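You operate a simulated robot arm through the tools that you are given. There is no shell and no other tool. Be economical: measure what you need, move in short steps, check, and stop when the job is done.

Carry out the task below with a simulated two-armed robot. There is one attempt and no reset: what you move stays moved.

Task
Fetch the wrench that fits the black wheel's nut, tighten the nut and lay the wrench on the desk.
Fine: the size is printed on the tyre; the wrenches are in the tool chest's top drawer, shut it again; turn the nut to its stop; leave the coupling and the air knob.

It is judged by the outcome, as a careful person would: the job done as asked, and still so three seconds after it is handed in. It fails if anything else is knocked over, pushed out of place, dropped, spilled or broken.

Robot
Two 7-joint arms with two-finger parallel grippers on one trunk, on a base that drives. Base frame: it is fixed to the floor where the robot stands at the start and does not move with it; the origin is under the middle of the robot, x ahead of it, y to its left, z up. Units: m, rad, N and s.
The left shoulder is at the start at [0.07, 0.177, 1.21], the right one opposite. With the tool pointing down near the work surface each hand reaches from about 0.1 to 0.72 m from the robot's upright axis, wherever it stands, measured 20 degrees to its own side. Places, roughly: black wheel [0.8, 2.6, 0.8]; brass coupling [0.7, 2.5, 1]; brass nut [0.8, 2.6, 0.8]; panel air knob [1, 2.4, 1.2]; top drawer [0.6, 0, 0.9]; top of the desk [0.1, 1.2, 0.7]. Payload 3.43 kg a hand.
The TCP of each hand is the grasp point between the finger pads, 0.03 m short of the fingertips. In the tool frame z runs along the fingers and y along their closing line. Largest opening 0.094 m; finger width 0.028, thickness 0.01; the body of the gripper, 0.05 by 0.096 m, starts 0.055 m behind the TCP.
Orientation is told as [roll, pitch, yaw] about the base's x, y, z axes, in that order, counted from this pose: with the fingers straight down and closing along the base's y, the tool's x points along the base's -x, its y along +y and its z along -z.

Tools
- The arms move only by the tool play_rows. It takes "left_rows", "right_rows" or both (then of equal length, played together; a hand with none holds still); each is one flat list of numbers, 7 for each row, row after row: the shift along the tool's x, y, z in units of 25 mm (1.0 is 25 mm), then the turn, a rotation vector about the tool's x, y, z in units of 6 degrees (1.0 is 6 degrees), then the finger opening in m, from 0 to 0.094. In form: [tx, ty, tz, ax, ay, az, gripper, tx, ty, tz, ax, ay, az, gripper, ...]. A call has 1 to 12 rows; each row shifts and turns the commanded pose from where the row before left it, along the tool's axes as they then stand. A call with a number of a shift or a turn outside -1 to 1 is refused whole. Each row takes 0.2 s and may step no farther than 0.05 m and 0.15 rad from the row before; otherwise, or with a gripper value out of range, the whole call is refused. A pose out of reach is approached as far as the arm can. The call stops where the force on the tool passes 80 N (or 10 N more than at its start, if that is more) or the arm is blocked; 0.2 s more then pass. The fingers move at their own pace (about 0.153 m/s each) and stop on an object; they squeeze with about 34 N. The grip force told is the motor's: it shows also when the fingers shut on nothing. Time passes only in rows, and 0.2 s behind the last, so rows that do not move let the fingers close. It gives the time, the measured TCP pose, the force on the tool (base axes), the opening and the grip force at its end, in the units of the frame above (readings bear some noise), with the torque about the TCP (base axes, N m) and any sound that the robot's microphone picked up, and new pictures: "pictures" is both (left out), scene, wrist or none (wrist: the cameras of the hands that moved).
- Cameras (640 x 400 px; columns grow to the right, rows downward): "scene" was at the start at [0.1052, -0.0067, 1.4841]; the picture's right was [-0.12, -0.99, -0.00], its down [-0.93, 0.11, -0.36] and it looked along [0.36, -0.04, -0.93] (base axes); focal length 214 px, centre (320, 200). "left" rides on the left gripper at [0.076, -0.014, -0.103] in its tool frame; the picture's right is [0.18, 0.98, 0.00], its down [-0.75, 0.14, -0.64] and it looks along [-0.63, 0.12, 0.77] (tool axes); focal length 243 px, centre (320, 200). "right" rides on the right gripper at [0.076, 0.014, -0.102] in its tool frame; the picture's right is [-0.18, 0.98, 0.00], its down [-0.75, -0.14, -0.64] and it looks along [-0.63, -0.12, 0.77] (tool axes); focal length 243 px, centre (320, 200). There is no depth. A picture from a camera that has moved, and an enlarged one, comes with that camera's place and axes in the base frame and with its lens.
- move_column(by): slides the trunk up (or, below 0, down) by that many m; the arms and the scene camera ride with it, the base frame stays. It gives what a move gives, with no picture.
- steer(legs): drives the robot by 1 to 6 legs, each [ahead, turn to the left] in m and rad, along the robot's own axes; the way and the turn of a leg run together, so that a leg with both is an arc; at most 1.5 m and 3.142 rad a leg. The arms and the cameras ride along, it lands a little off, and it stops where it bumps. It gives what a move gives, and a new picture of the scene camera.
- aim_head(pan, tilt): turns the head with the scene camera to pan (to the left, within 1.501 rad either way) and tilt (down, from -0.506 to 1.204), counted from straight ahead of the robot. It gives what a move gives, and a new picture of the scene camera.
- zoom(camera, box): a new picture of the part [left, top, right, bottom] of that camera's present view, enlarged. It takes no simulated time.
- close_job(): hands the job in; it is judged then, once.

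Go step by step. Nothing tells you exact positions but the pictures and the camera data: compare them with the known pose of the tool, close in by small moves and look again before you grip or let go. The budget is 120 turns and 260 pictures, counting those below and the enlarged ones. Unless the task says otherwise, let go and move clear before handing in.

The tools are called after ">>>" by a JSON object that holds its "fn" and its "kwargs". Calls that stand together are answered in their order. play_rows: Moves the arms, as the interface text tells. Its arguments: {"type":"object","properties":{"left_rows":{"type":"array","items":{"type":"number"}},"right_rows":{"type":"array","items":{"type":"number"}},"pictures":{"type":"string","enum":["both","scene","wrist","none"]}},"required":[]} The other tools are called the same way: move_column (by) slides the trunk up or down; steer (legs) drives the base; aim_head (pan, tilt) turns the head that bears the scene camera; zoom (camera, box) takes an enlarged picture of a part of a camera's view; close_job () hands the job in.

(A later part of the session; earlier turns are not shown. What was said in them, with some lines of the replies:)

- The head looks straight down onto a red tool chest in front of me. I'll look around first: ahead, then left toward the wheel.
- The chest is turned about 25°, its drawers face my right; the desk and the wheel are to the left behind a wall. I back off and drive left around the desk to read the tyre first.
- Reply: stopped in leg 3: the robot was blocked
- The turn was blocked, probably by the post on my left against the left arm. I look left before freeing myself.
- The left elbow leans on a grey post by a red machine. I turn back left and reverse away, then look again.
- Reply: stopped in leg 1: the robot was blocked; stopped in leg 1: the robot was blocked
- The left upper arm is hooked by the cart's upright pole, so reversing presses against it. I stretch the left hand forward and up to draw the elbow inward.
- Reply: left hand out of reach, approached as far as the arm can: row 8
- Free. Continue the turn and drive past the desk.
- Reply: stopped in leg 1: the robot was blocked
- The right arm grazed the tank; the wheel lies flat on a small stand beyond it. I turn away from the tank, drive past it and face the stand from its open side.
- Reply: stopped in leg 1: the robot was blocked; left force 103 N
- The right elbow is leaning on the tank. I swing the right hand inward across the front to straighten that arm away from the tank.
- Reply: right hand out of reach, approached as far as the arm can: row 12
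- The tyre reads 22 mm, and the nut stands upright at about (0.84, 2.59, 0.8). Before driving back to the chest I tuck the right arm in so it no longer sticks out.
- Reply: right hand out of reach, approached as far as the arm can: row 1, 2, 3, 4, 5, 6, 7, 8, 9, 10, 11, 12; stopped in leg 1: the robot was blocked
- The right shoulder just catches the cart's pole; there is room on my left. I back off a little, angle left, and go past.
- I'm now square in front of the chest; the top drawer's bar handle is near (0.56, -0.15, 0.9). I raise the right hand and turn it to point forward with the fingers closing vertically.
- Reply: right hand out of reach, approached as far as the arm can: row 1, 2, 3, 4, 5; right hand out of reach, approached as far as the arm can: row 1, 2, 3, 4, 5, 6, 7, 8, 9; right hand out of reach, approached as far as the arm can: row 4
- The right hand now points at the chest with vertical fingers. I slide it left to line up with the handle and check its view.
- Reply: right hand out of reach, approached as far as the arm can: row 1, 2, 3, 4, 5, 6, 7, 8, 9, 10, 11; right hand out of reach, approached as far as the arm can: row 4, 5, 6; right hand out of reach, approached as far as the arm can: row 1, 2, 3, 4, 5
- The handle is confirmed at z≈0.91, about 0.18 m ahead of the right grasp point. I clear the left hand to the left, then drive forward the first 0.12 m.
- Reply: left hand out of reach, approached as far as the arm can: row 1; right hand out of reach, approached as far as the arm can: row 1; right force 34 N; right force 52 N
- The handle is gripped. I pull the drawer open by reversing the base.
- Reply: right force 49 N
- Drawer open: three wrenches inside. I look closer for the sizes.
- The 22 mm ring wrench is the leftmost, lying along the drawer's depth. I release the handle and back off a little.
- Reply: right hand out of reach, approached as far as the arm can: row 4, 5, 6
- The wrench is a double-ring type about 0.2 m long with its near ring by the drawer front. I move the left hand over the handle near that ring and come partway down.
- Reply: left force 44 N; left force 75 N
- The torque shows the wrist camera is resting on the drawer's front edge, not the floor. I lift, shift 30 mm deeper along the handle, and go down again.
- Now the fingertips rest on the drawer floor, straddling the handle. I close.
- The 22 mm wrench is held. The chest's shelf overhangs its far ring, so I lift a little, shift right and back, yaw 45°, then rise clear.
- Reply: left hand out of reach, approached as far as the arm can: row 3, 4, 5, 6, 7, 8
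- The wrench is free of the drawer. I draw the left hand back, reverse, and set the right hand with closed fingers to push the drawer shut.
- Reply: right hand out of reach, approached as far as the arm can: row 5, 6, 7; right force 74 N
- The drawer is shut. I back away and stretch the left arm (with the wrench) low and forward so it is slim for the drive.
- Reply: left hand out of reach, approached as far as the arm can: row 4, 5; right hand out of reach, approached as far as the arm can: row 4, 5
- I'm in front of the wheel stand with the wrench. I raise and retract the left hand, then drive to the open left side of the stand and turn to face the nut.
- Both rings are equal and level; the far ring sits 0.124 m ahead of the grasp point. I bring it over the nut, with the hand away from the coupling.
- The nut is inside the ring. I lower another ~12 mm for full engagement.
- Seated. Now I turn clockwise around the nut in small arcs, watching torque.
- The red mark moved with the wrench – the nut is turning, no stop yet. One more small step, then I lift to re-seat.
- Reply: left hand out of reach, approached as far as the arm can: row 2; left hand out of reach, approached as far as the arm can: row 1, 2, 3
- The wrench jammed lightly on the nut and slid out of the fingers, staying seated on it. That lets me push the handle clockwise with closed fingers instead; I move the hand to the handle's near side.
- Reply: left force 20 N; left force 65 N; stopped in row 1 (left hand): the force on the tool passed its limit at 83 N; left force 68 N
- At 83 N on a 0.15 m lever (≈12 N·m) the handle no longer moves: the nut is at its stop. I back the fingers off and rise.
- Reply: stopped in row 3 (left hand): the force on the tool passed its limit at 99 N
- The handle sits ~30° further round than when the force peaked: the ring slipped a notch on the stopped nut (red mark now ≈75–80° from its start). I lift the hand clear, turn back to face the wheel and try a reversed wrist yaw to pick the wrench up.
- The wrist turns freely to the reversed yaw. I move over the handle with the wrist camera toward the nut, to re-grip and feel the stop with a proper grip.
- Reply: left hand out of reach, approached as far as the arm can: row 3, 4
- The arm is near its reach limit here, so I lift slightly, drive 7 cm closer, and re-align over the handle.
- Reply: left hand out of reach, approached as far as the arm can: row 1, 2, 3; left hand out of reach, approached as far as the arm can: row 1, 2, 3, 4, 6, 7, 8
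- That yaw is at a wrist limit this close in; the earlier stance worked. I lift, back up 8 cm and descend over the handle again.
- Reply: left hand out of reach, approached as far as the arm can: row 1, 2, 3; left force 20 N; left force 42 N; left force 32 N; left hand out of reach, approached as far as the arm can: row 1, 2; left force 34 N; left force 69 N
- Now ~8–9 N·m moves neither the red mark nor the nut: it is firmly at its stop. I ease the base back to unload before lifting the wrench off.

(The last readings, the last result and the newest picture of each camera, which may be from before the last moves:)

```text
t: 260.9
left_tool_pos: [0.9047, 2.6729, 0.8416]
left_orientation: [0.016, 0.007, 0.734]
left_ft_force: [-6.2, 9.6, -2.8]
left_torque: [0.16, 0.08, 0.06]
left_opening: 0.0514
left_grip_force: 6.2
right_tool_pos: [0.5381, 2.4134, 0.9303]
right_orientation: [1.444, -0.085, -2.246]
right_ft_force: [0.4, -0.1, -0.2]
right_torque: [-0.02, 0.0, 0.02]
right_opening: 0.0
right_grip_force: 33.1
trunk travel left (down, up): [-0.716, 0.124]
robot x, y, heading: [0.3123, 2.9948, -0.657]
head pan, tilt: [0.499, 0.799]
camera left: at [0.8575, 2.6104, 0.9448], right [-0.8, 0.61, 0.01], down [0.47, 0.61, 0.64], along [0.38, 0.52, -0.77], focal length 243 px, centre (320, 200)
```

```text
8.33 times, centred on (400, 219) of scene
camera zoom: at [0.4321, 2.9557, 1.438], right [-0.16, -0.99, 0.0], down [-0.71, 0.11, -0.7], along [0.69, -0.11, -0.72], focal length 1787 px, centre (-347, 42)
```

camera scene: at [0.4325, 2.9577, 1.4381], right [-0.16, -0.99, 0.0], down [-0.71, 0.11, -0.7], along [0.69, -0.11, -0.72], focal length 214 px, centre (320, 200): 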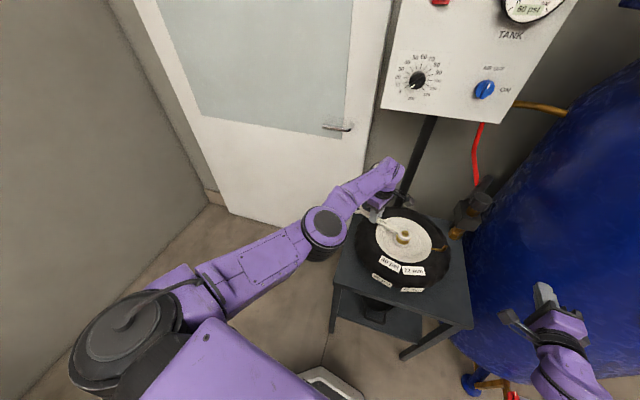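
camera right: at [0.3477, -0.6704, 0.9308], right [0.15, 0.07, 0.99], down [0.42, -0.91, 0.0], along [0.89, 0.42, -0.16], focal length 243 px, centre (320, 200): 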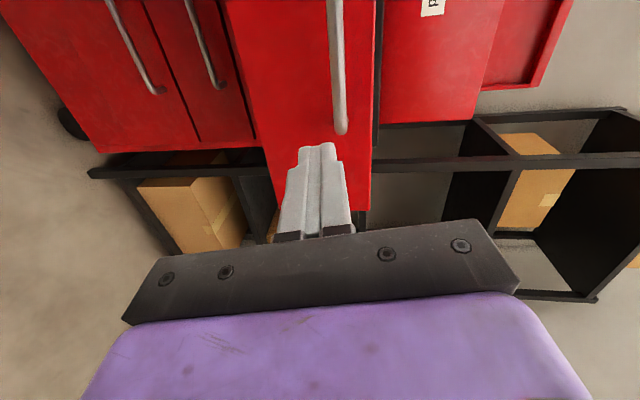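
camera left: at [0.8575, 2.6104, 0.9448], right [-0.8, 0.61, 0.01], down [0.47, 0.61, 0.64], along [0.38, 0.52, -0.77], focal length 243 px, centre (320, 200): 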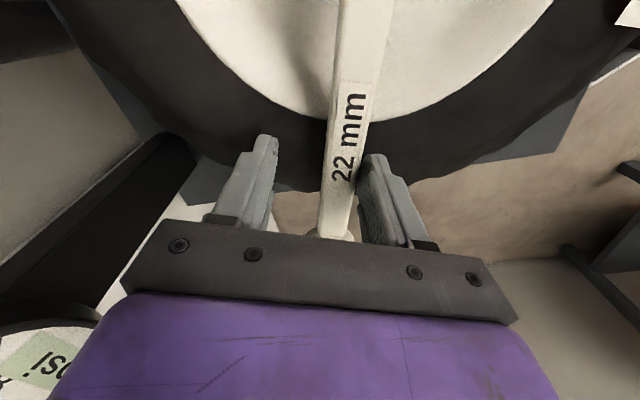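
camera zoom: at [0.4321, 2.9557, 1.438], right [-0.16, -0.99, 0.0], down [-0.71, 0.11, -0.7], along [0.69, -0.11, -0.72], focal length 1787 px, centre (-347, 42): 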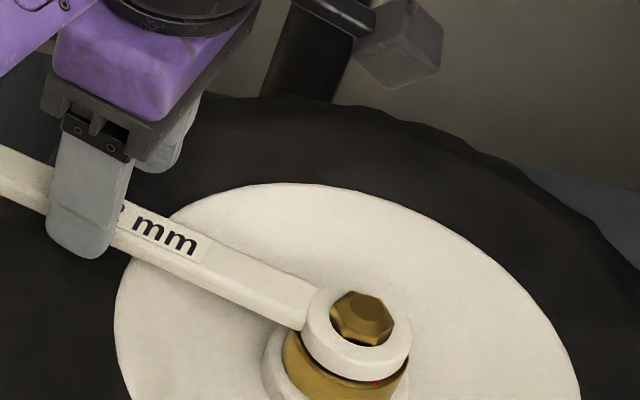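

>>> {"fn": "play_rows", "kwargs": {"left_rows": [0, 0.45, 0, 0, 0, 0, 0.05, 0, 0, 0, 0, 0, 0, 0.05, 0, 0, 0, 0, 0, 0, 0.05], "pictures": "wrist"}}

```text
t: 261.7
left_tool_pos: [0.9043, 2.6709, 0.8424]
left_orientation: [0.014, 0.006, 0.733]
left_ft_force: [-7.0, 7.6, -1.6]
left_torque: [0.05, 0.16, 0.15]
left_opening: 0.0557
left_grip_force: 5.0
left hand out of reach, approached as far as the arm can: row 1
right_tool_pos: [0.5375, 2.4134, 0.9304]
right_orientation: [1.445, -0.085, -2.249]
right_ft_force: [0.2, 0.7, 0.2]
right_torque: [-0.02, 0.0, 0.02]
right_opening: 0.0003
right_grip_force: 32.2
trunk travel left (down, up): [-0.716, 0.124]
robot x, y, heading: [0.3163, 2.9942, -0.658]
head pan, tilt: [0.499, 0.799]
camera left: at [0.8569, 2.6097, 0.9447], right [-0.79, 0.61, 0.02], down [0.47, 0.61, 0.64], along [0.38, 0.51, -0.77], focal length 243 px, centre (320, 200)
```

left: 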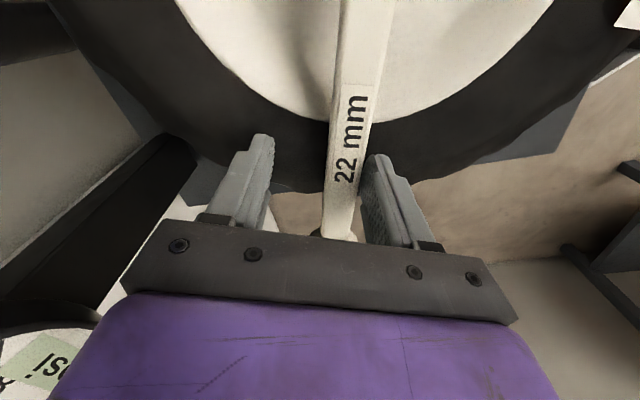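

>>> {"fn": "steer", "kwargs": {"legs": [[-0.013, 0]]}}

>>> {"fn": "zoom", "kwargs": {"camera": "left", "box": [0, 0, 640, 400]}}

```text
t: 262.5
left_tool_pos: [0.8944, 2.6794, 0.8418]
left_orientation: [0.014, 0.007, 0.733]
left_ft_force: [-2.4, 1.6, -1.3]
left_torque: [0.0, 0.0, 0.08]
left_opening: 0.0516
left_grip_force: 0.8
right_tool_pos: [0.5295, 2.4203, 0.9297]
right_orientation: [1.443, -0.086, -2.247]
right_ft_force: [-0.1, 0.6, 0.6]
right_torque: [-0.02, 0.05, -0.01]
right_opening: 0.0
right_grip_force: 32.5
trunk travel left (down, up): [-0.716, 0.124]
robot x, y, heading: [0.3089, 3.0035, -0.656]
head pan, tilt: [0.499, 0.799]
camera scene: at [0.423, 2.9616, 1.4377], right [-0.16, -0.99, 0.0], down [-0.71, 0.11, -0.7], along [0.69, -0.11, -0.72], focal length 214 px, centre (320, 200)
```

scene: 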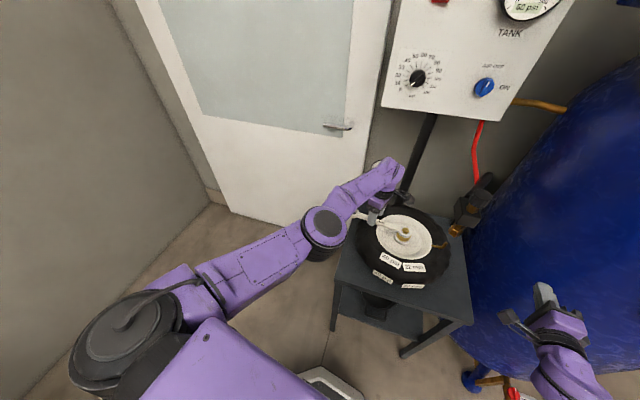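

```text
1.00 times, centred on (320, 200) of left (not enlarged: the box is as wide or as high as the picture)
camera zoom: at [0.8475, 2.6169, 0.9434], right [-0.79, 0.61, 0.02], down [0.48, 0.6, 0.64], along [0.38, 0.52, -0.77], focal length 243 px, centre (320, 200)
```

zoom: 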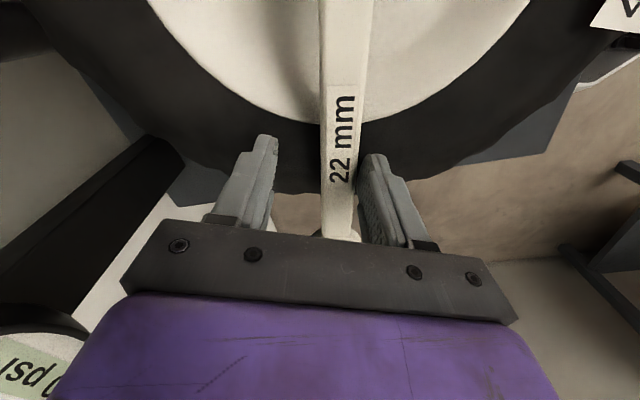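

>>> {"fn": "steer", "kwargs": {"legs": [[-0.012, 0]]}}

>>> {"fn": "zoom", "kwargs": {"camera": "left", "box": [0, 0, 640, 400]}}

>>> {"fn": "zoom", "kwargs": {"camera": "scene", "box": [370, 205, 430, 253]}}

```text
t: 263.2
left_tool_pos: [0.8857, 2.6863, 0.8397]
left_orientation: [0.017, 0.007, 0.733]
left_ft_force: [-0.3, 0.3, -0.2]
left_torque: [0.01, 0.02, -0.02]
left_opening: 0.0501
left_grip_force: 0.0
right_tool_pos: [0.5194, 2.4268, 0.9284]
right_orientation: [1.442, -0.086, -2.246]
right_ft_force: [-0.5, 0.1, 0.9]
right_torque: [-0.01, -0.01, -0.02]
right_opening: 0.0001
right_grip_force: 32.8
trunk travel left (down, up): [-0.716, 0.124]
robot x, y, heading: [0.2937, 3.0095, -0.657]
head pan, tilt: [0.499, 0.799]
camera scene: at [0.4149, 2.968, 1.4376], right [-0.16, -0.99, 0.0], down [-0.71, 0.11, -0.7], along [0.69, -0.11, -0.72], focal length 214 px, centre (320, 200)
```

scene: 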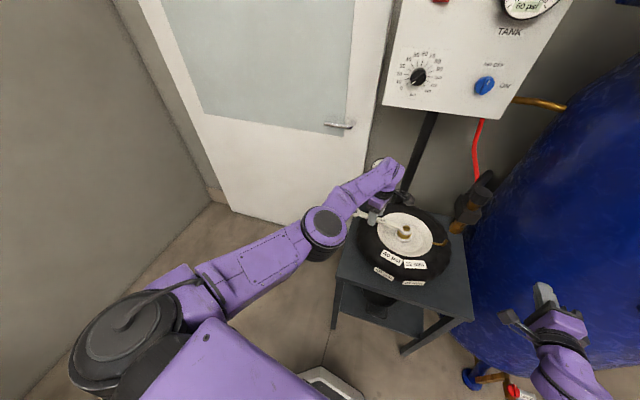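

```text
1.00 times, centred on (320, 200) of left (not enlarged: the box is as wide or as high as the picture)
camera zoom: at [0.8389, 2.6237, 0.9426], right [-0.79, 0.61, 0.02], down [0.48, 0.6, 0.64], along [0.38, 0.52, -0.77], focal length 243 px, centre (320, 200)
```

zoom: 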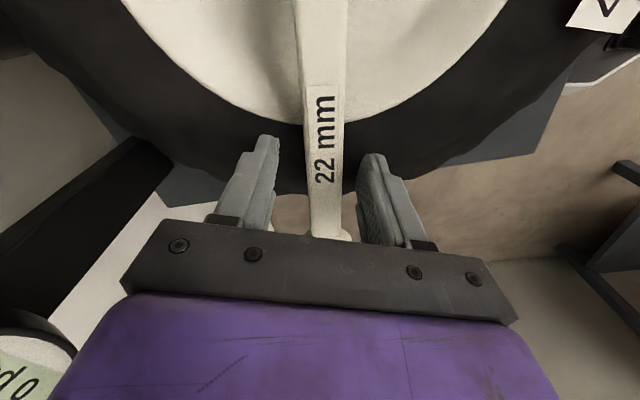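

```text
8.33 times, centred on (400, 229) of scene
camera zoom: at [0.4149, 2.968, 1.4376], right [-0.16, -0.99, 0.0], down [-0.71, 0.11, -0.7], along [0.69, -0.11, -0.72], focal length 1787 px, centre (-347, -42)
```

zoom: 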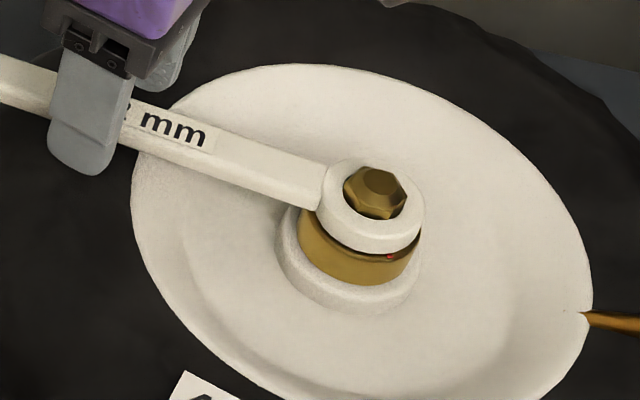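

Forces are zero and the handle rests free between the fingers. I align the yaw, grip, and lift gently with the trunk.

>>> {"fn": "play_rows", "kwargs": {"left_rows": [0, 0, 0, 0, 0, -0.6, 0.05, 0, 0, 0, 0, 0, -0.6, 0.05, 0, 0, 0, 0, 0, 0, 0, 0, 0, 0, 0, 0, 0, 0, 0, 0, 0, 0, 0, 0, 0], "pictures": "wrist"}}

```text
t: 264.4
left_tool_pos: [0.8854, 2.6855, 0.842]
left_orientation: [0.016, 0.006, 0.861]
left_ft_force: [3.3, -2.6, 0.5]
left_torque: [-0.01, -0.29, 1.0]
left_opening: 0.0233
left_grip_force: 33.9
right_tool_pos: [0.5202, 2.428, 0.9301]
right_orientation: [1.442, -0.086, -2.246]
right_ft_force: [-1.0, -0.1, -0.1]
right_torque: [-0.02, 0.03, -0.01]
right_opening: 0.0001
right_grip_force: 33.1
trunk travel left (down, up): [-0.716, 0.124]
robot x, y, heading: [0.2941, 3.0125, -0.654]
head pan, tilt: [0.499, 0.799]
camera left: at [0.8469, 2.6185, 0.9431], right [-0.86, 0.5, 0.02], down [0.39, 0.66, 0.64], along [0.31, 0.56, -0.77], focal length 243 px, centre (320, 200)
```

left: 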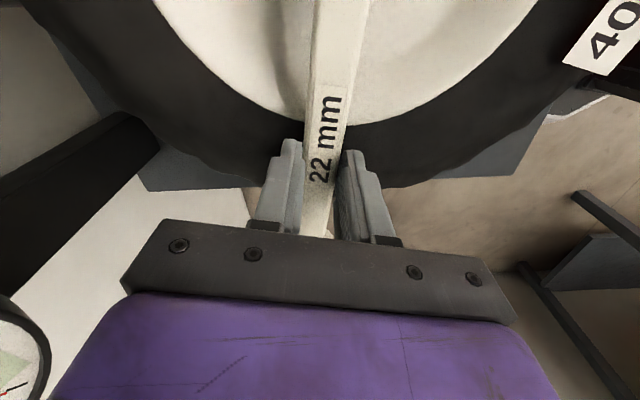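

>>> {"fn": "play_rows", "kwargs": {"left_rows": [0, 0, 0, 0, 0, -0.5, 0, 0, 0, 0, 0, 0, 0, 0], "pictures": "none"}}

>>> {"fn": "move_column", "kwargs": {"by": 0.012}}

>>> {"fn": "zoom", "kwargs": {"camera": "scene", "box": [350, 200, 430, 260]}}

```text
t: 265.0
left_tool_pos: [0.8851, 2.6856, 0.8401]
left_orientation: [0.017, 0.004, 0.914]
left_ft_force: [3.0, -3.9, 0.1]
left_torque: [-0.04, -0.21, 0.85]
left_opening: 0.0217
left_grip_force: 33.7
right_tool_pos: [0.5194, 2.4267, 0.9301]
right_orientation: [1.442, -0.085, -2.246]
right_ft_force: [0.9, 0.2, 0.2]
right_torque: [0.0, -0.02, 0.0]
right_opening: 0.0
right_grip_force: 32.6
trunk travel left (down, up): [-0.716, 0.124]
robot x, y, heading: [0.2929, 3.0137, -0.655]
head pan, tilt: [0.499, 0.799]
```

```text
t: 265.6
left_tool_pos: [0.8859, 2.6853, 0.8488]
left_orientation: [0.022, 0.005, 0.911]
left_ft_force: [1.1, -0.7, -25.1]
left_torque: [0.2, -0.34, 0.84]
left_opening: 0.0217
left_grip_force: 34.4
right_tool_pos: [0.5208, 2.4269, 0.9413]
right_orientation: [1.441, -0.085, -2.246]
right_ft_force: [-0.4, 0.6, 0.7]
right_torque: [0.06, 0.0, -0.01]
right_opening: 0.0001
right_grip_force: 33.1
trunk travel left (down, up): [-0.728, 0.112]
robot x, y, heading: [0.2972, 3.0081, -0.655]
head pan, tilt: [0.499, 0.799]
```

```text
6.67 times, centred on (390, 230) of scene
camera zoom: at [0.4175, 2.9662, 1.4491], right [-0.16, -0.99, 0.0], down [-0.71, 0.11, -0.69], along [0.69, -0.11, -0.72], focal length 1430 px, centre (-147, 0)
```

zoom: 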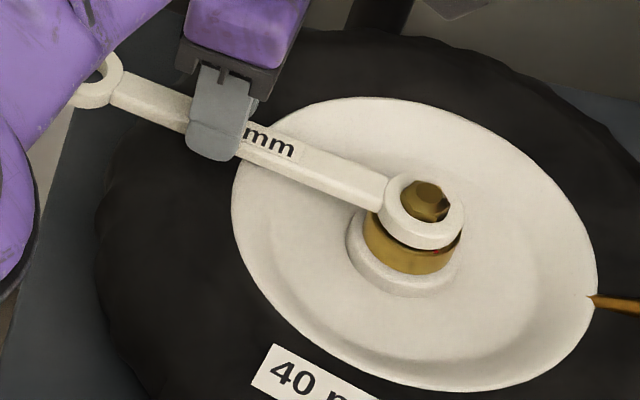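

>>> {"fn": "play_rows", "kwargs": {"left_rows": [0, 0, 0, 0, 0, 0, 0.045, 0, 0, 0, 0, 0, 0, 0.045, 0, 0, 0.36, 0, 0, 0, 0.045, 0, 0, 0, 0, 0, 0, 0.045], "pictures": "wrist"}}

>>> {"fn": "play_rows", "kwargs": {"left_rows": [0, 0, 0, 0, 0, 0, 0, 0, 0, 0, 0, 0, 0, 0, 0, 0, 0, 0, 0, 0, 0], "pictures": "none"}}

```text
t: 266.6
left_tool_pos: [0.8832, 2.6858, 0.844]
left_orientation: [0.018, 0.003, 0.912]
left_ft_force: [0.0, 0.4, -0.1]
left_torque: [0.01, 0.0, -0.01]
left_opening: 0.045
left_grip_force: 0.1
right_tool_pos: [0.5197, 2.429, 0.9426]
right_orientation: [1.443, -0.085, -2.246]
right_ft_force: [-0.1, 0.1, -0.5]
right_torque: [-0.02, 0.0, 0.0]
right_opening: 0.0
right_grip_force: 33.1
trunk travel left (down, up): [-0.728, 0.112]
robot x, y, heading: [0.2933, 3.0125, -0.658]
head pan, tilt: [0.499, 0.799]
camera left: at [0.849, 2.6169, 0.9465], right [-0.89, 0.46, 0.02], down [0.36, 0.68, 0.64], along [0.28, 0.58, -0.77], focal length 243 px, centre (320, 200)
```

left: 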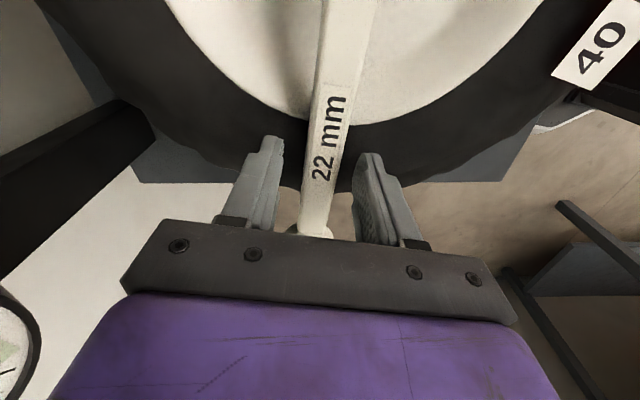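

```text
t: 267.4
left_tool_pos: [0.8852, 2.6872, 0.8446]
left_orientation: [0.016, 0.004, 0.912]
left_ft_force: [3.6, -4.5, 2.1]
left_torque: [-0.2, -0.09, 0.96]
left_opening: 0.0219
left_grip_force: 34.3
right_tool_pos: [0.5192, 2.4275, 0.9413]
right_orientation: [1.444, -0.085, -2.248]
right_ft_force: [-0.1, -0.1, 0.3]
right_torque: [0.04, -0.02, 0.02]
right_opening: 0.0
right_grip_force: 32.8
trunk travel left (down, up): [-0.728, 0.112]
robot x, y, heading: [0.2901, 3.0107, -0.658]
head pan, tilt: [0.499, 0.799]
```

>>> {"fn": "play_rows", "kwargs": {"left_rows": [0, 0, 0, 0, 0, 0, 0.045, 0, 0, 0, 0, 0, 0, 0.045, 0.55, 0, 0, 0, 0, 0, 0.045, 0.55, 0, 0, 0, 0, 0, 0.045, 0.55, 0, 0, 0, 0, 0, 0.045, 0.55, 0, 0, 0, 0, 0, 0.045, 0, 0, 0, 0, 0, 0, 0.045], "pictures": "wrist"}}

>>> {"fn": "zoom", "kwargs": {"camera": "scene", "box": [350, 200, 430, 260]}}

```text
t: 269.0
left_tool_pos: [0.8424, 2.6553, 0.8472]
left_orientation: [0.017, 0.005, 0.912]
left_ft_force: [-0.3, -0.2, -0.1]
left_torque: [-0.04, 0.03, 0.03]
left_opening: 0.045
left_grip_force: 0.1
left hand out of reach, approached as far as the arm can: row 4, 5, 6
right_tool_pos: [0.5206, 2.4288, 0.9419]
right_orientation: [1.443, -0.085, -2.245]
right_ft_force: [0.4, -0.1, 0.5]
right_torque: [-0.02, -0.02, -0.01]
right_opening: 0.0
right_grip_force: 32.8
trunk travel left (down, up): [-0.728, 0.112]
robot x, y, heading: [0.2954, 3.0159, -0.652]
head pan, tilt: [0.499, 0.799]
camera left: at [0.8079, 2.5855, 0.9499], right [-0.89, 0.46, 0.02], down [0.36, 0.68, 0.64], along [0.28, 0.58, -0.77], focal length 243 px, centre (320, 200)
```

left: 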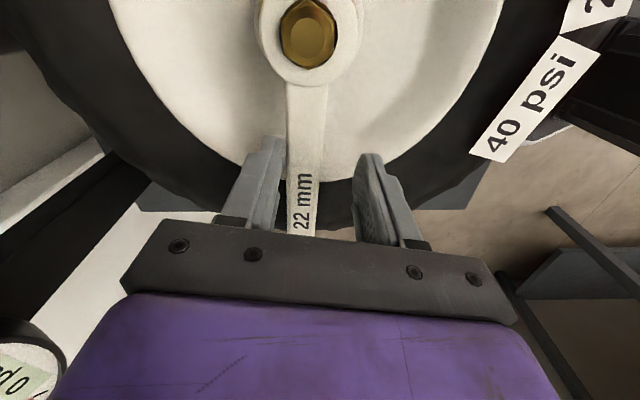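

```text
6.67 times, centred on (390, 230) of scene
camera zoom: at [0.4142, 2.9696, 1.4498], right [-0.16, -0.99, 0.0], down [-0.71, 0.11, -0.7], along [0.69, -0.11, -0.72], focal length 1430 px, centre (-147, 0)
```

zoom: 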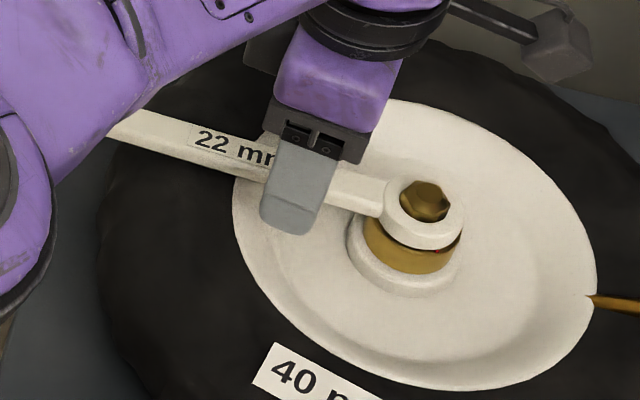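

>>> {"fn": "play_rows", "kwargs": {"left_rows": [0, -0.25, 0, 0, 0, 0, 0.045, 0, 0, 0.25, 0, 0, 0, 0.045, 0, 0, 0, 0, 0, 0, 0, 0, 0, 0, 0, 0, 0, 0, 0, 0, 0, 0, 0, 0, 0], "pictures": "none"}}

>>> {"fn": "move_column", "kwargs": {"by": 0.03}}

>>> {"fn": "zoom", "kwargs": {"camera": "left", "box": [0, 0, 640, 400]}}

>>> {"fn": "zoom", "kwargs": {"camera": "scene", "box": [350, 200, 430, 260]}}

```text
t: 270.2
left_tool_pos: [0.8447, 2.6552, 0.8427]
left_orientation: [0.012, 0.003, 0.913]
left_ft_force: [14.5, -11.0, 11.1]
left_torque: [-0.36, -0.42, 1.26]
left_opening: 0.0285
left_grip_force: 33.7
left hand out of reach, approached as far as the arm can: row 1
right_tool_pos: [0.5205, 2.4272, 0.9422]
right_orientation: [1.442, -0.086, -2.248]
right_ft_force: [-0.1, 0.5, 1.1]
right_torque: [0.01, -0.01, 0.0]
right_opening: 0.0004
right_grip_force: 33.1
trunk travel left (down, up): [-0.728, 0.112]
robot x, y, heading: [0.2938, 3.0108, -0.654]
head pan, tilt: [0.499, 0.799]
```

```text
t: 271.0
left_tool_pos: [0.8412, 2.655, 0.8722]
left_orientation: [0.018, 0.007, 0.909]
left_ft_force: [-1.1, -0.1, -2.5]
left_torque: [-0.11, 0.08, -0.01]
left_opening: 0.0216
left_grip_force: 34.1
right_tool_pos: [0.5182, 2.4281, 0.9721]
right_orientation: [1.443, -0.085, -2.247]
right_ft_force: [-0.1, -0.4, 0.3]
right_torque: [-0.04, 0.0, 0.01]
right_opening: 0.0
right_grip_force: 33.2
trunk travel left (down, up): [-0.758, 0.082]
robot x, y, heading: [0.2953, 3.013, -0.655]
head pan, tilt: [0.499, 0.799]
```

```text
1.00 times, centred on (320, 200) of left (not enlarged: the box is as wide or as high as the picture)
camera zoom: at [0.8054, 2.5857, 0.9734], right [-0.89, 0.46, 0.02], down [0.36, 0.68, 0.64], along [0.28, 0.58, -0.77], focal length 243 px, centre (320, 200)
```

zoom: 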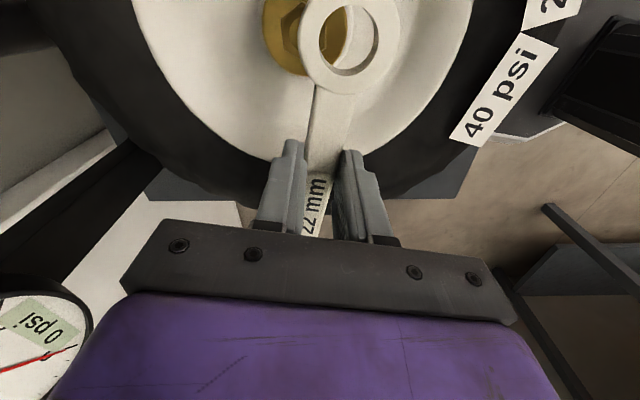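

```text
6.67 times, centred on (390, 230) of scene
camera zoom: at [0.4134, 2.9688, 1.4798], right [-0.16, -0.99, 0.0], down [-0.71, 0.11, -0.7], along [0.69, -0.11, -0.72], focal length 1430 px, centre (-147, 0)
```

zoom: 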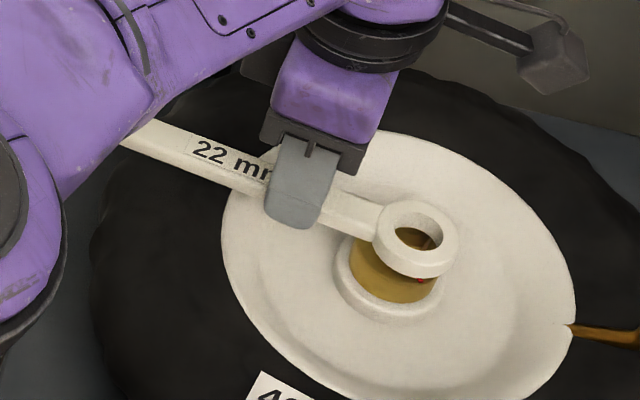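

The wrench is off the nut and in hand. I raise it well clear with the trunk and check the nut.

>>> {"fn": "move_column", "kwargs": {"by": 0.08}}

>>> {"fn": "play_rows", "kwargs": {"left_rows": [0, 0, -0.8, 0, 0, 0.5, 0, 0, 0, -0.8, 0, 0, 0.5, 0, 0, 0, -0.8, 0, 0, 0.5, 0], "pictures": "scene"}}

>>> {"fn": "zoom", "kwargs": {"camera": "scene", "box": [365, 200, 445, 260]}}

```text
t: 272.1
left_tool_pos: [0.8423, 2.655, 0.9507]
left_orientation: [0.017, 0.006, 0.912]
left_ft_force: [-0.9, 0.2, -2.3]
left_torque: [-0.08, 0.02, -0.02]
left_opening: 0.0215
left_grip_force: 34.1
right_tool_pos: [0.52, 2.4276, 1.0505]
right_orientation: [1.444, -0.085, -2.245]
right_ft_force: [0.0, -0.2, -0.3]
right_torque: [-0.02, -0.01, 0.0]
right_opening: 0.0001
right_grip_force: 33.1
trunk travel left (down, up): [-0.838, 0.002]
robot x, y, heading: [0.2925, 3.0122, -0.655]
head pan, tilt: [0.499, 0.799]
```

```text
t: 272.9
left_tool_pos: [0.8445, 2.6503, 1.0126]
left_orientation: [0.018, 0.008, 0.754]
left_ft_force: [0.1, 0.1, -2.2]
left_torque: [-0.09, 0.05, -0.02]
left_opening: 0.0216
left_grip_force: 33.7
left hand out of reach, approached as far as the arm can: row 2
right_tool_pos: [0.5193, 2.4291, 1.0511]
right_orientation: [1.443, -0.084, -2.245]
right_ft_force: [-0.1, -0.1, 0.4]
right_torque: [0.0, 0.01, -0.01]
right_opening: 0.0001
right_grip_force: 33.1
trunk travel left (down, up): [-0.838, 0.002]
robot x, y, heading: [0.2929, 3.0094, -0.66]
head pan, tilt: [0.499, 0.799]
camera scene: at [0.4136, 2.969, 1.5598], right [-0.16, -0.99, 0.0], down [-0.71, 0.11, -0.7], along [0.69, -0.11, -0.72], focal length 214 px, centre (320, 200)
```

scene: 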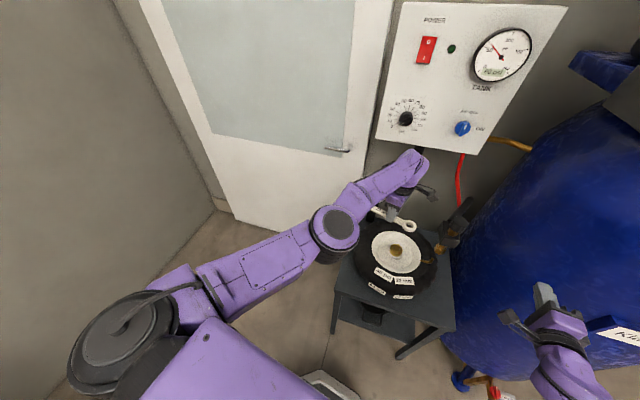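

```text
6.67 times, centred on (405, 230) of scene
camera zoom: at [0.4136, 2.969, 1.5598], right [-0.16, -0.99, 0.0], down [-0.71, 0.11, -0.7], along [0.69, -0.11, -0.72], focal length 1430 px, centre (-247, 0)
```

zoom: 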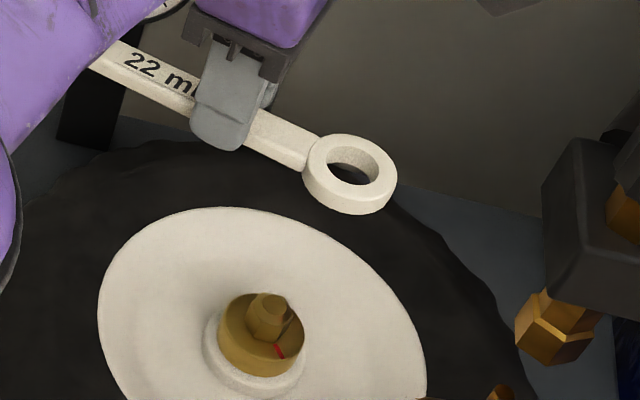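

Wrench clear of the wheel, nut tightened. I back away from the stand and drive to the desk's open side.

>>> {"fn": "steer", "kwargs": {"legs": [[-0.35, 0], [0, -1.25]]}}

>>> {"fn": "aim_head", "kwargs": {"pan": 0, "tilt": 0.7}}

```text
t: 278.4
left_tool_pos: [-0.1565, 2.59, 1.0116]
left_orientation: [0.02, 0.007, -0.499]
left_ft_force: [0.4, 0.0, -2.7]
left_torque: [0.11, 0.1, 0.02]
left_opening: 0.0216
left_grip_force: 33.8
right_tool_pos: [-0.4688, 2.8304, 1.0516]
right_orientation: [1.442, -0.085, 2.785]
right_ft_force: [-0.2, 0.4, -0.1]
right_torque: [-0.02, 0.02, 0.01]
right_opening: 0.0002
right_grip_force: 33.1
trunk travel left (down, up): [-0.838, 0.002]
robot x, y, heading: [0.0134, 3.2271, -1.907]
head pan, tilt: [0.499, 0.799]
camera scene: at [0.0113, 3.0988, 1.5598], right [-0.99, -0.16, 0.0], down [-0.12, 0.71, -0.7], along [0.11, -0.69, -0.72], focal length 214 px, centre (320, 200)
```

scene: 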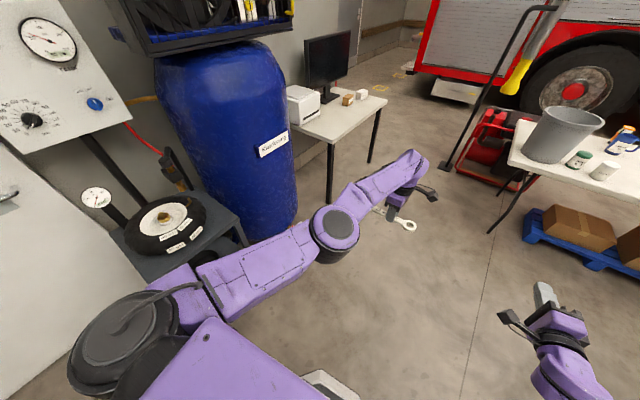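

```text
t: 279.3
left_tool_pos: [-0.1565, 2.5891, 1.0114]
left_orientation: [0.019, 0.005, -0.499]
left_ft_force: [0.0, -0.3, -1.9]
left_torque: [0.1, 0.07, 0.02]
left_opening: 0.0215
left_grip_force: 33.9
right_tool_pos: [-0.4698, 2.8292, 1.0534]
right_orientation: [1.445, -0.086, 2.784]
right_ft_force: [-0.3, 0.9, -0.2]
right_torque: [0.01, 0.01, 0.02]
right_opening: 0.0
right_grip_force: 33.4
trunk travel left (down, up): [-0.838, 0.002]
robot x, y, heading: [0.0125, 3.2226, -1.91]
head pan, tilt: [0.0, 0.7]
camera scene: at [-0.0297, 3.0982, 1.568], right [-0.94, 0.33, 0.0], down [0.21, 0.61, -0.76], along [-0.25, -0.72, -0.64], focal length 214 px, centre (320, 200)
```

scene: 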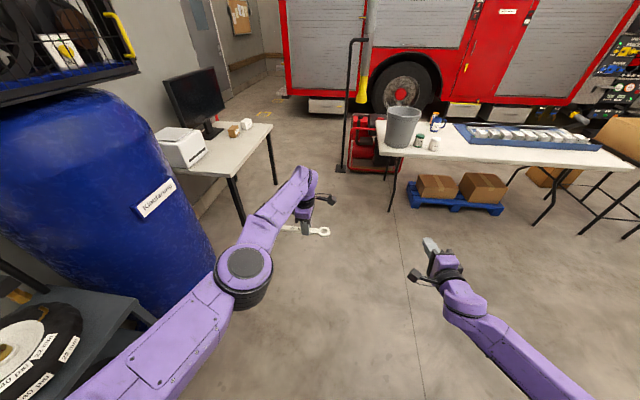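

>>> {"fn": "steer", "kwargs": {"legs": [[0, 0.066], [1.5, 0], [0, 1.12]]}}

```text
t: 289.8
left_tool_pos: [0.1346, 1.3925, 1.011]
left_orientation: [0.02, 0.008, 0.669]
left_ft_force: [-0.8, 0.1, -1.7]
left_torque: [-0.07, 0.13, -0.02]
left_opening: 0.0214
left_grip_force: 34.2
right_tool_pos: [-0.2097, 1.1996, 1.0517]
right_orientation: [1.444, -0.085, -2.334]
right_ft_force: [-0.3, 0.1, 0.4]
right_torque: [-0.02, 0.02, 0.02]
right_opening: 0.0
right_grip_force: 33.1
trunk travel left (down, up): [-0.838, 0.002]
robot x, y, heading: [-0.3827, 1.7988, -0.744]
head pan, tilt: [0.0, 0.7]
camera scene: at [-0.2833, 1.709, 1.568], right [-0.68, -0.74, 0.0], down [-0.47, 0.44, -0.76], along [0.56, -0.52, -0.64], focal length 214 px, centre (320, 200)
```

scene: 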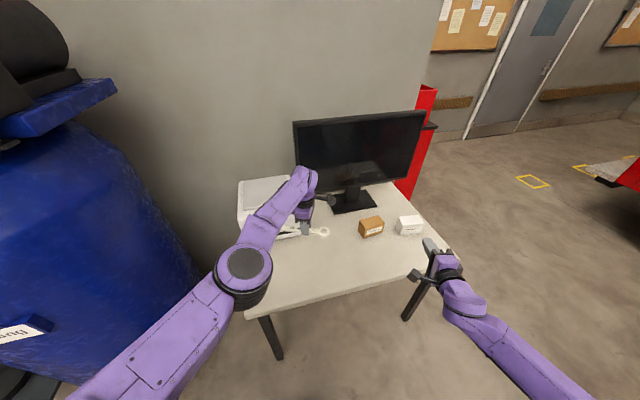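

Below the left hand is a clear patch at the desk's front. I lower the wrench toward it with the arm.

>>> {"fn": "play_rows", "kwargs": {"left_rows": [0, 0, 0.9, 0, 0, 0, 0, 0, 0, 0.9, 0, 0, 0, 0, 0, 0, 0.9, 0, 0, 0, 0, 0, 0, 0.9, 0, 0, 0, 0, 0, 0, 0.9, 0, 0, 0, 0, 0, 0, 0.9, 0, 0, 0, 0, 0, 0, 0.9, 0, 0, 0, 0, 0, 0, 0.9, 0, 0, 0, 0, 0, 0, 0.9, 0, 0, 0, 0], "pictures": "both"}}

```text
t: 291.8
left_tool_pos: [0.0988, 1.4219, 0.8307]
left_orientation: [0.018, 0.008, 0.669]
left_ft_force: [0.3, 0.4, -1.6]
left_torque: [-0.07, 0.09, -0.03]
left_opening: 0.0214
left_grip_force: 33.8
left hand out of reach, approached as far as the arm can: row 2, 4, 5, 6, 7, 8, 9
right_tool_pos: [-0.2061, 1.2006, 1.0522]
right_orientation: [1.445, -0.088, -2.334]
right_ft_force: [0.7, -0.7, -0.2]
right_torque: [-0.03, -0.01, 0.0]
right_opening: 0.0
right_grip_force: 33.2
trunk travel left (down, up): [-0.838, 0.002]
robot x, y, heading: [-0.381, 1.8001, -0.744]
head pan, tilt: [0.0, 0.7]
camera scene: at [-0.2807, 1.7102, 1.5679], right [-0.68, -0.74, 0.0], down [-0.48, 0.44, -0.76], along [0.56, -0.52, -0.65], focal length 214 px, centre (320, 200)
camera left: at [0.0488, 1.3622, 0.9338], right [-0.75, 0.66, 0.02], down [0.52, 0.57, 0.64], along [0.41, 0.49, -0.77], focal length 243 px, centre (320, 200)
```

scene: 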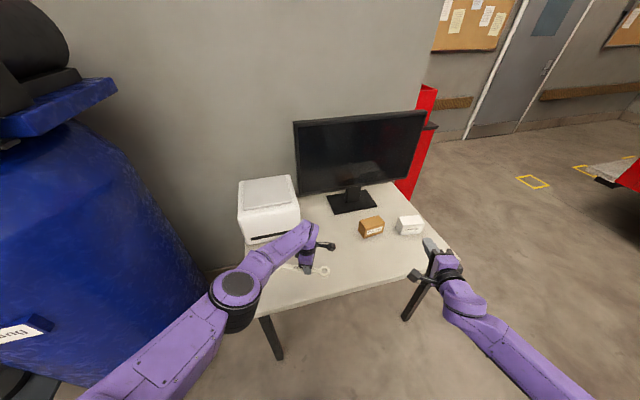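
left: 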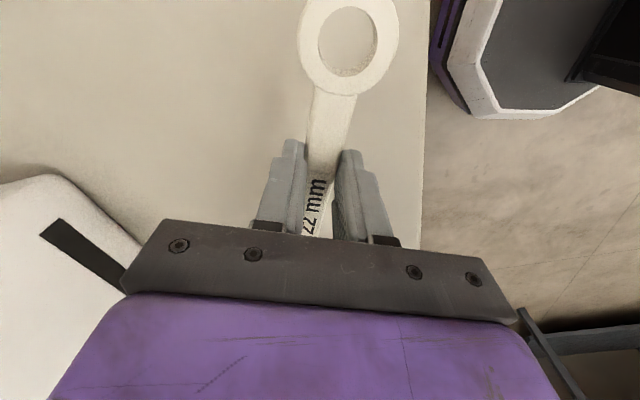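

>>> {"fn": "play_rows", "kwargs": {"left_rows": [0, 0, 0, 0, 0, 1, 0, 0, 0, 0, 0, 0, 1, 0, 0, 0, 0, 0, 0, 1, 0, 0, 0, 0, 0, 0, 1, 0, 0, 0, 0.8, 0, 0, 0, 0, 0, 0, 0.8, 0, 0, 0, 0, 0, 0, 0.8, 0, 0, 0, 0, 0, 0, 0.5, 0, 0, 0, 0], "pictures": "both"}}

```text
t: 293.6
left_tool_pos: [0.0796, 1.4404, 0.7791]
left_orientation: [0.013, 0.013, 0.25]
left_ft_force: [-0.1, -1.7, -0.7]
left_torque: [-0.01, -0.16, -0.08]
left_opening: 0.0216
left_grip_force: 33.9
left hand out of reach, approached as far as the arm can: row 5, 6, 7, 8
right_tool_pos: [-0.2096, 1.1988, 1.0508]
right_orientation: [1.443, -0.085, -2.335]
right_ft_force: [0.4, -0.1, -0.1]
right_torque: [0.03, -0.01, -0.03]
right_opening: 0.0
right_grip_force: 33.1
trunk travel left (down, up): [-0.838, 0.002]
robot x, y, heading: [-0.3791, 1.7996, -0.739]
head pan, tilt: [0.0, 0.7]
camera scene: at [-0.2836, 1.7094, 1.5681], right [-0.68, -0.74, 0.0], down [-0.47, 0.44, -0.76], along [0.56, -0.52, -0.64], focal length 214 px, centre (320, 200)
camera left: at [0.0097, 1.407, 0.8812], right [-0.42, 0.91, 0.02], down [0.71, 0.32, 0.63], along [0.57, 0.28, -0.77], focal length 243 px, centre (320, 200)
```

scene: 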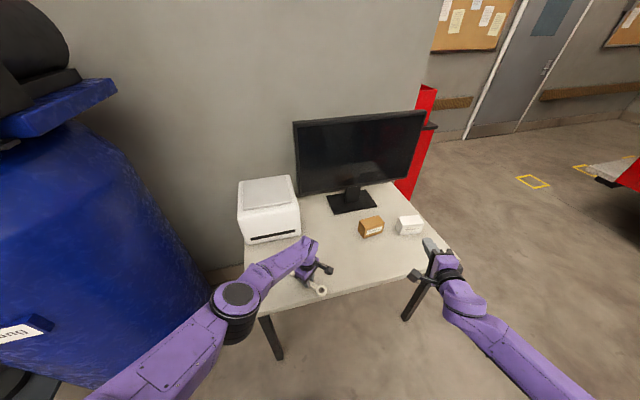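
left: 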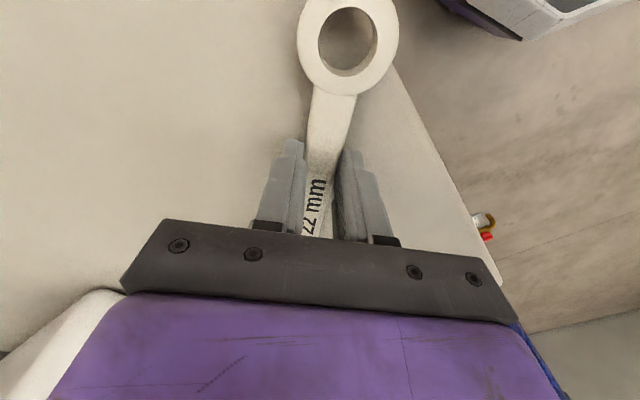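

>>> {"fn": "steer", "kwargs": {"legs": [[0.07, 0]]}}

>>> {"fn": "move_column", "kwargs": {"by": -0.035}}

>>> {"fn": "zoom", "kwargs": {"camera": "scene", "box": [240, 220, 380, 320]}}

```text
t: 294.6
left_tool_pos: [0.1293, 1.3948, 0.7784]
left_orientation: [0.013, 0.014, 0.248]
left_ft_force: [0.0, 0.1, -2.0]
left_torque: [-0.01, 0.1, 0.01]
left_opening: 0.0216
left_grip_force: 33.9
right_tool_pos: [-0.1588, 1.1541, 1.0522]
right_orientation: [1.445, -0.086, -2.335]
right_ft_force: [-0.4, 0.0, 0.2]
right_torque: [0.06, -0.03, -0.01]
right_opening: 0.0
right_grip_force: 32.8
trunk travel left (down, up): [-0.838, 0.002]
robot x, y, heading: [-0.3318, 1.7527, -0.743]
head pan, tilt: [0.0, 0.7]
camera scene: at [-0.2341, 1.6645, 1.5683], right [-0.68, -0.74, 0.0], down [-0.47, 0.43, -0.77], along [0.56, -0.52, -0.64], focal length 214 px, centre (320, 200)
```

scene: 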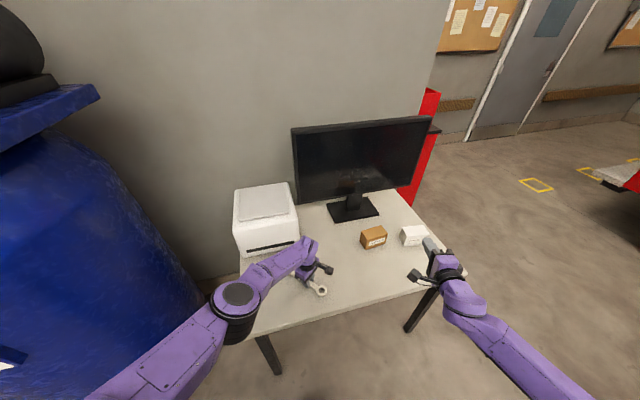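

```text
t: 295.2
left_tool_pos: [0.1322, 1.3898, 0.7696]
left_orientation: [-0.006, 0.008, 0.254]
left_ft_force: [-17.3, 21.5, 48.4]
left_torque: [1.65, -0.37, 0.75]
left_opening: 0.022
left_grip_force: 34.2
right_tool_pos: [-0.1624, 1.1562, 1.0334]
right_orientation: [1.452, -0.086, -2.334]
right_ft_force: [0.5, -1.1, 1.4]
right_torque: [-0.01, -0.03, -0.03]
right_opening: 0.0
right_grip_force: 33.2
trunk travel left (down, up): [-0.815, 0.025]
robot x, y, heading: [-0.3346, 1.7527, -0.739]
head pan, tilt: [0.0, 0.7]
stopped: the force on the tool passed its limit at 100 N (the readings are from after the stop); the commanded pose is now the measured one
```

```text
4.00 times, centred on (310, 270) of scene
camera zoom: at [-0.2394, 1.6699, 1.5461], right [-0.68, -0.74, 0.0], down [-0.47, 0.43, -0.77], along [0.57, -0.52, -0.64], focal length 858 px, centre (360, -80)
```

zoom: 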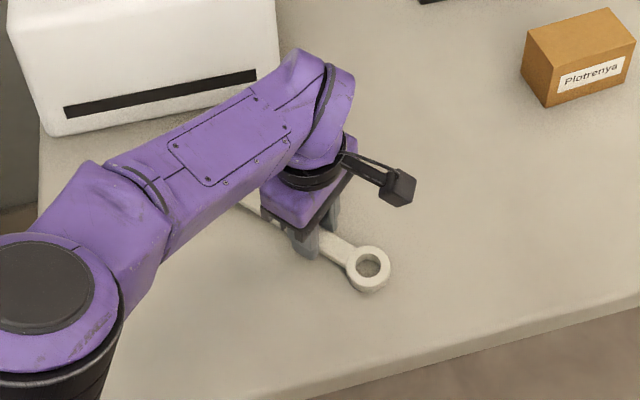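

The wrench is on the desk surface. I relieve the pressure, then open the fingers.

>>> {"fn": "move_column", "kwargs": {"by": 0.006}}

>>> {"fn": "play_rows", "kwargs": {"left_rows": [0, 0, 0, 0, 0, 0, 0.022, 0, 0, 0, 0, 0, 0, 0.03, 0, 0, 0, 0, 0, 0, 0.045, 0, 0, 0, 0, 0, 0, 0.045], "pictures": "wrist"}}

```text
t: 295.8
left_tool_pos: [0.1361, 1.3875, 0.7703]
left_orientation: [-0.006, 0.004, 0.245]
left_ft_force: [-2.4, 3.0, 4.5]
left_torque: [0.13, 0.12, 0.1]
left_opening: 0.0216
left_grip_force: 34.4
right_tool_pos: [-0.1599, 1.1538, 1.0349]
right_orientation: [1.447, -0.085, -2.334]
right_ft_force: [-0.5, -0.4, -0.2]
right_torque: [0.01, 0.02, 0.02]
right_opening: 0.0
right_grip_force: 33.0
trunk travel left (down, up): [-0.821, 0.019]
robot x, y, heading: [-0.3274, 1.755, -0.745]
head pan, tilt: [0.0, 0.7]
```

```text
t: 296.8
left_tool_pos: [0.1376, 1.3883, 0.7689]
left_orientation: [0.0, 0.004, 0.25]
left_ft_force: [0.6, -1.3, 3.8]
left_torque: [0.07, -0.02, -0.06]
left_opening: 0.0442
left_grip_force: 0.1
right_tool_pos: [-0.1588, 1.1528, 1.0352]
right_orientation: [1.444, -0.086, -2.333]
right_ft_force: [0.4, 0.1, -0.2]
right_torque: [0.0, 0.0, 0.0]
right_opening: 0.0
right_grip_force: 32.7
trunk travel left (down, up): [-0.821, 0.019]
robot x, y, heading: [-0.3282, 1.7564, -0.745]
head pan, tilt: [0.0, 0.7]
camera left: at [0.0658, 1.3551, 0.8729], right [-0.42, 0.91, 0.0], down [0.7, 0.33, 0.64], along [0.58, 0.27, -0.77], focal length 243 px, centre (320, 200)
```

left: 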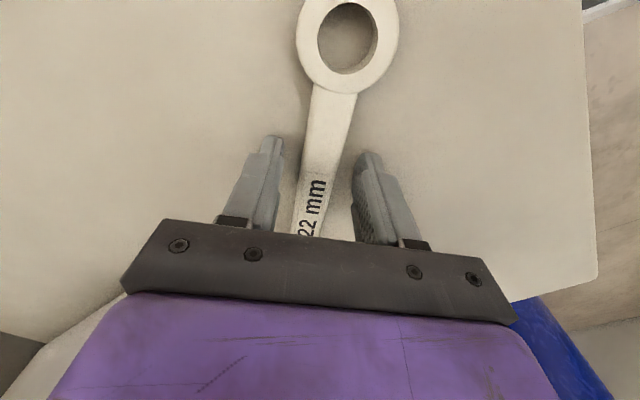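

Released, the wrench lies flat. I raise the hand straight up with trunk and arm, then look.

>>> {"fn": "move_column", "kwargs": {"by": 0.018}}

>>> {"fn": "play_rows", "kwargs": {"left_rows": [0, 0, -0.8, 0, 0, 0, 0.045, 0, 0, -0.8, 0, 0, 0, 0.045, 0, 0, -0.8, 0, 0, 0, 0.045, 0, 0, -0.8, 0, 0, 0, 0.045, 0, 0, -0.8, 0, 0, 0, 0.045, 0, 0, -0.8, 0, 0, 0, 0.045, 0, 0, -0.8, 0, 0, 0, 0.045], "pictures": "both"}}

```text
t: 297.4
left_tool_pos: [0.1371, 1.3865, 0.7879]
left_orientation: [-0.003, 0.006, 0.25]
left_ft_force: [-0.1, -0.8, -0.2]
left_torque: [0.0, 0.0, 0.0]
left_opening: 0.0449
left_grip_force: 0.1
right_tool_pos: [-0.1578, 1.1513, 1.0528]
right_orientation: [1.444, -0.085, -2.334]
right_ft_force: [-0.5, 0.8, -0.6]
right_torque: [-0.01, -0.02, 0.01]
right_opening: 0.0
right_grip_force: 33.6
trunk travel left (down, up): [-0.839, 0.001]
robot x, y, heading: [-0.3317, 1.7541, -0.74]
head pan, tilt: [0.0, 0.7]
```

```text
t: 299.0
left_tool_pos: [0.1364, 1.3874, 0.927]
left_orientation: [-0.002, 0.007, 0.249]
left_ft_force: [0.2, -0.6, 0.6]
left_torque: [-0.03, -0.02, 0.02]
left_opening: 0.0455
left_grip_force: 0.0
right_tool_pos: [-0.158, 1.1528, 1.0529]
right_orientation: [1.442, -0.085, -2.333]
right_ft_force: [0.2, 1.1, -0.5]
right_torque: [0.0, 0.02, 0.0]
right_opening: 0.0
right_grip_force: 32.9
trunk travel left (down, up): [-0.839, 0.001]
robot x, y, heading: [-0.332, 1.7513, -0.743]
head pan, tilt: [0.0, 0.7]
camera scene: at [-0.2324, 1.6626, 1.5689], right [-0.68, -0.74, 0.0], down [-0.47, 0.44, -0.77], along [0.56, -0.52, -0.64], focal length 214 px, centre (320, 200)
camera left: at [0.0647, 1.3556, 1.0304], right [-0.42, 0.91, 0.0], down [0.7, 0.33, 0.64], along [0.58, 0.27, -0.77], focal length 243 px, centre (320, 200)
```

scene: 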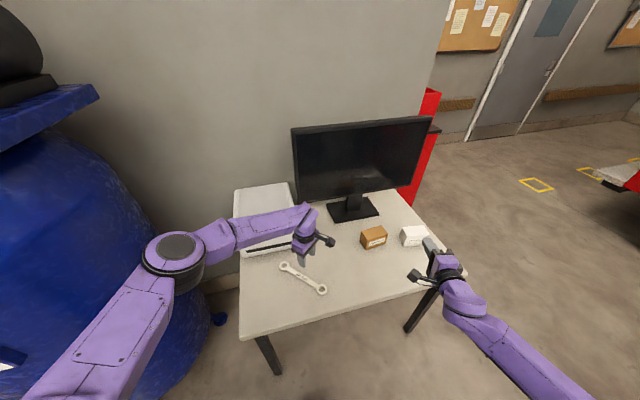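
left: 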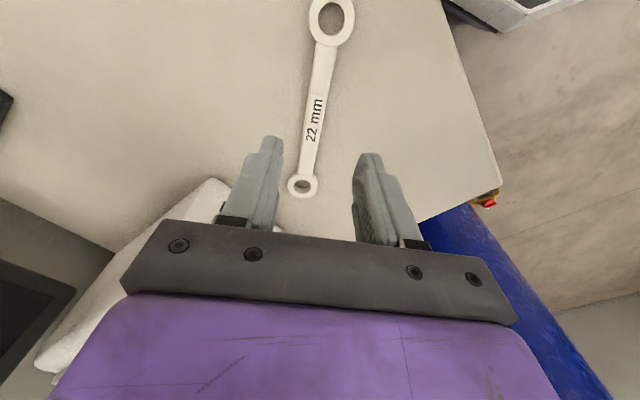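

>>> {"fn": "steer", "kwargs": {"legs": [[-0.12, 0]]}}

```text
t: 300.3
left_tool_pos: [0.0496, 1.4684, 0.9264]
left_orientation: [-0.002, 0.008, 0.25]
left_ft_force: [0.0, 0.6, -0.3]
left_torque: [0.0, 0.03, 0.0]
left_opening: 0.045
left_grip_force: 0.1
right_tool_pos: [-0.2457, 1.2338, 1.0527]
right_orientation: [1.444, -0.087, -2.332]
right_ft_force: [-0.2, 0.1, 0.6]
right_torque: [-0.02, -0.02, -0.01]
right_opening: 0.0
right_grip_force: 33.3
trunk travel left (down, up): [-0.839, 0.001]
robot x, y, heading: [-0.4222, 1.836, -0.745]
head pan, tilt: [0.0, 0.7]
camera scene: at [-0.3199, 1.7431, 1.5687], right [-0.68, -0.74, 0.0], down [-0.48, 0.44, -0.76], along [0.56, -0.52, -0.64], focal length 214 px, centre (320, 200)
5 turns are left
```

scene: 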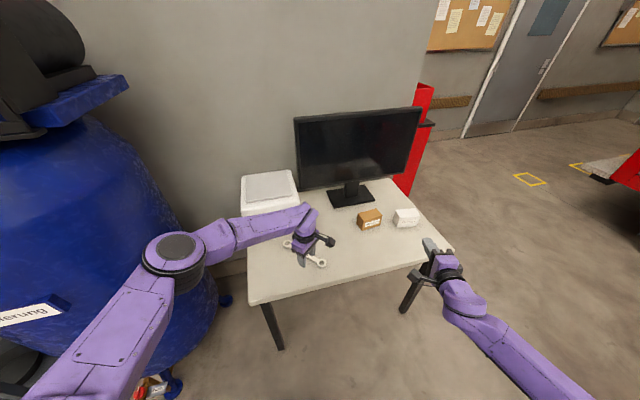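

The wrench lies flat on the desk and both hands are empty and clear of it. Nothing on the desk was disturbed, so I hand the job in.

>>> {"fn": "close_job", "kwargs": {}}

```text
The job is handed in.
```

I tightened the black wheel's nut with the 22 mm wrench until it stopped turning, shut the drawer, and left the wrench on the desk; I left the coupling and air knob alone.

- **The stop:** I judged it from force. At about 8–12 N·m the nut no longer turned, and its red mark sat roughly 50–60° round from where it began. The ring slipped on the nut once while I was pushing the handle, so I gripped the wrench again and pressed a second time to check.
- **Bumps on the way:** the robot's arms touched the cart's pole, the nearby post and the blue tank while driving. Nothing looked moved or knocked over afterwards.
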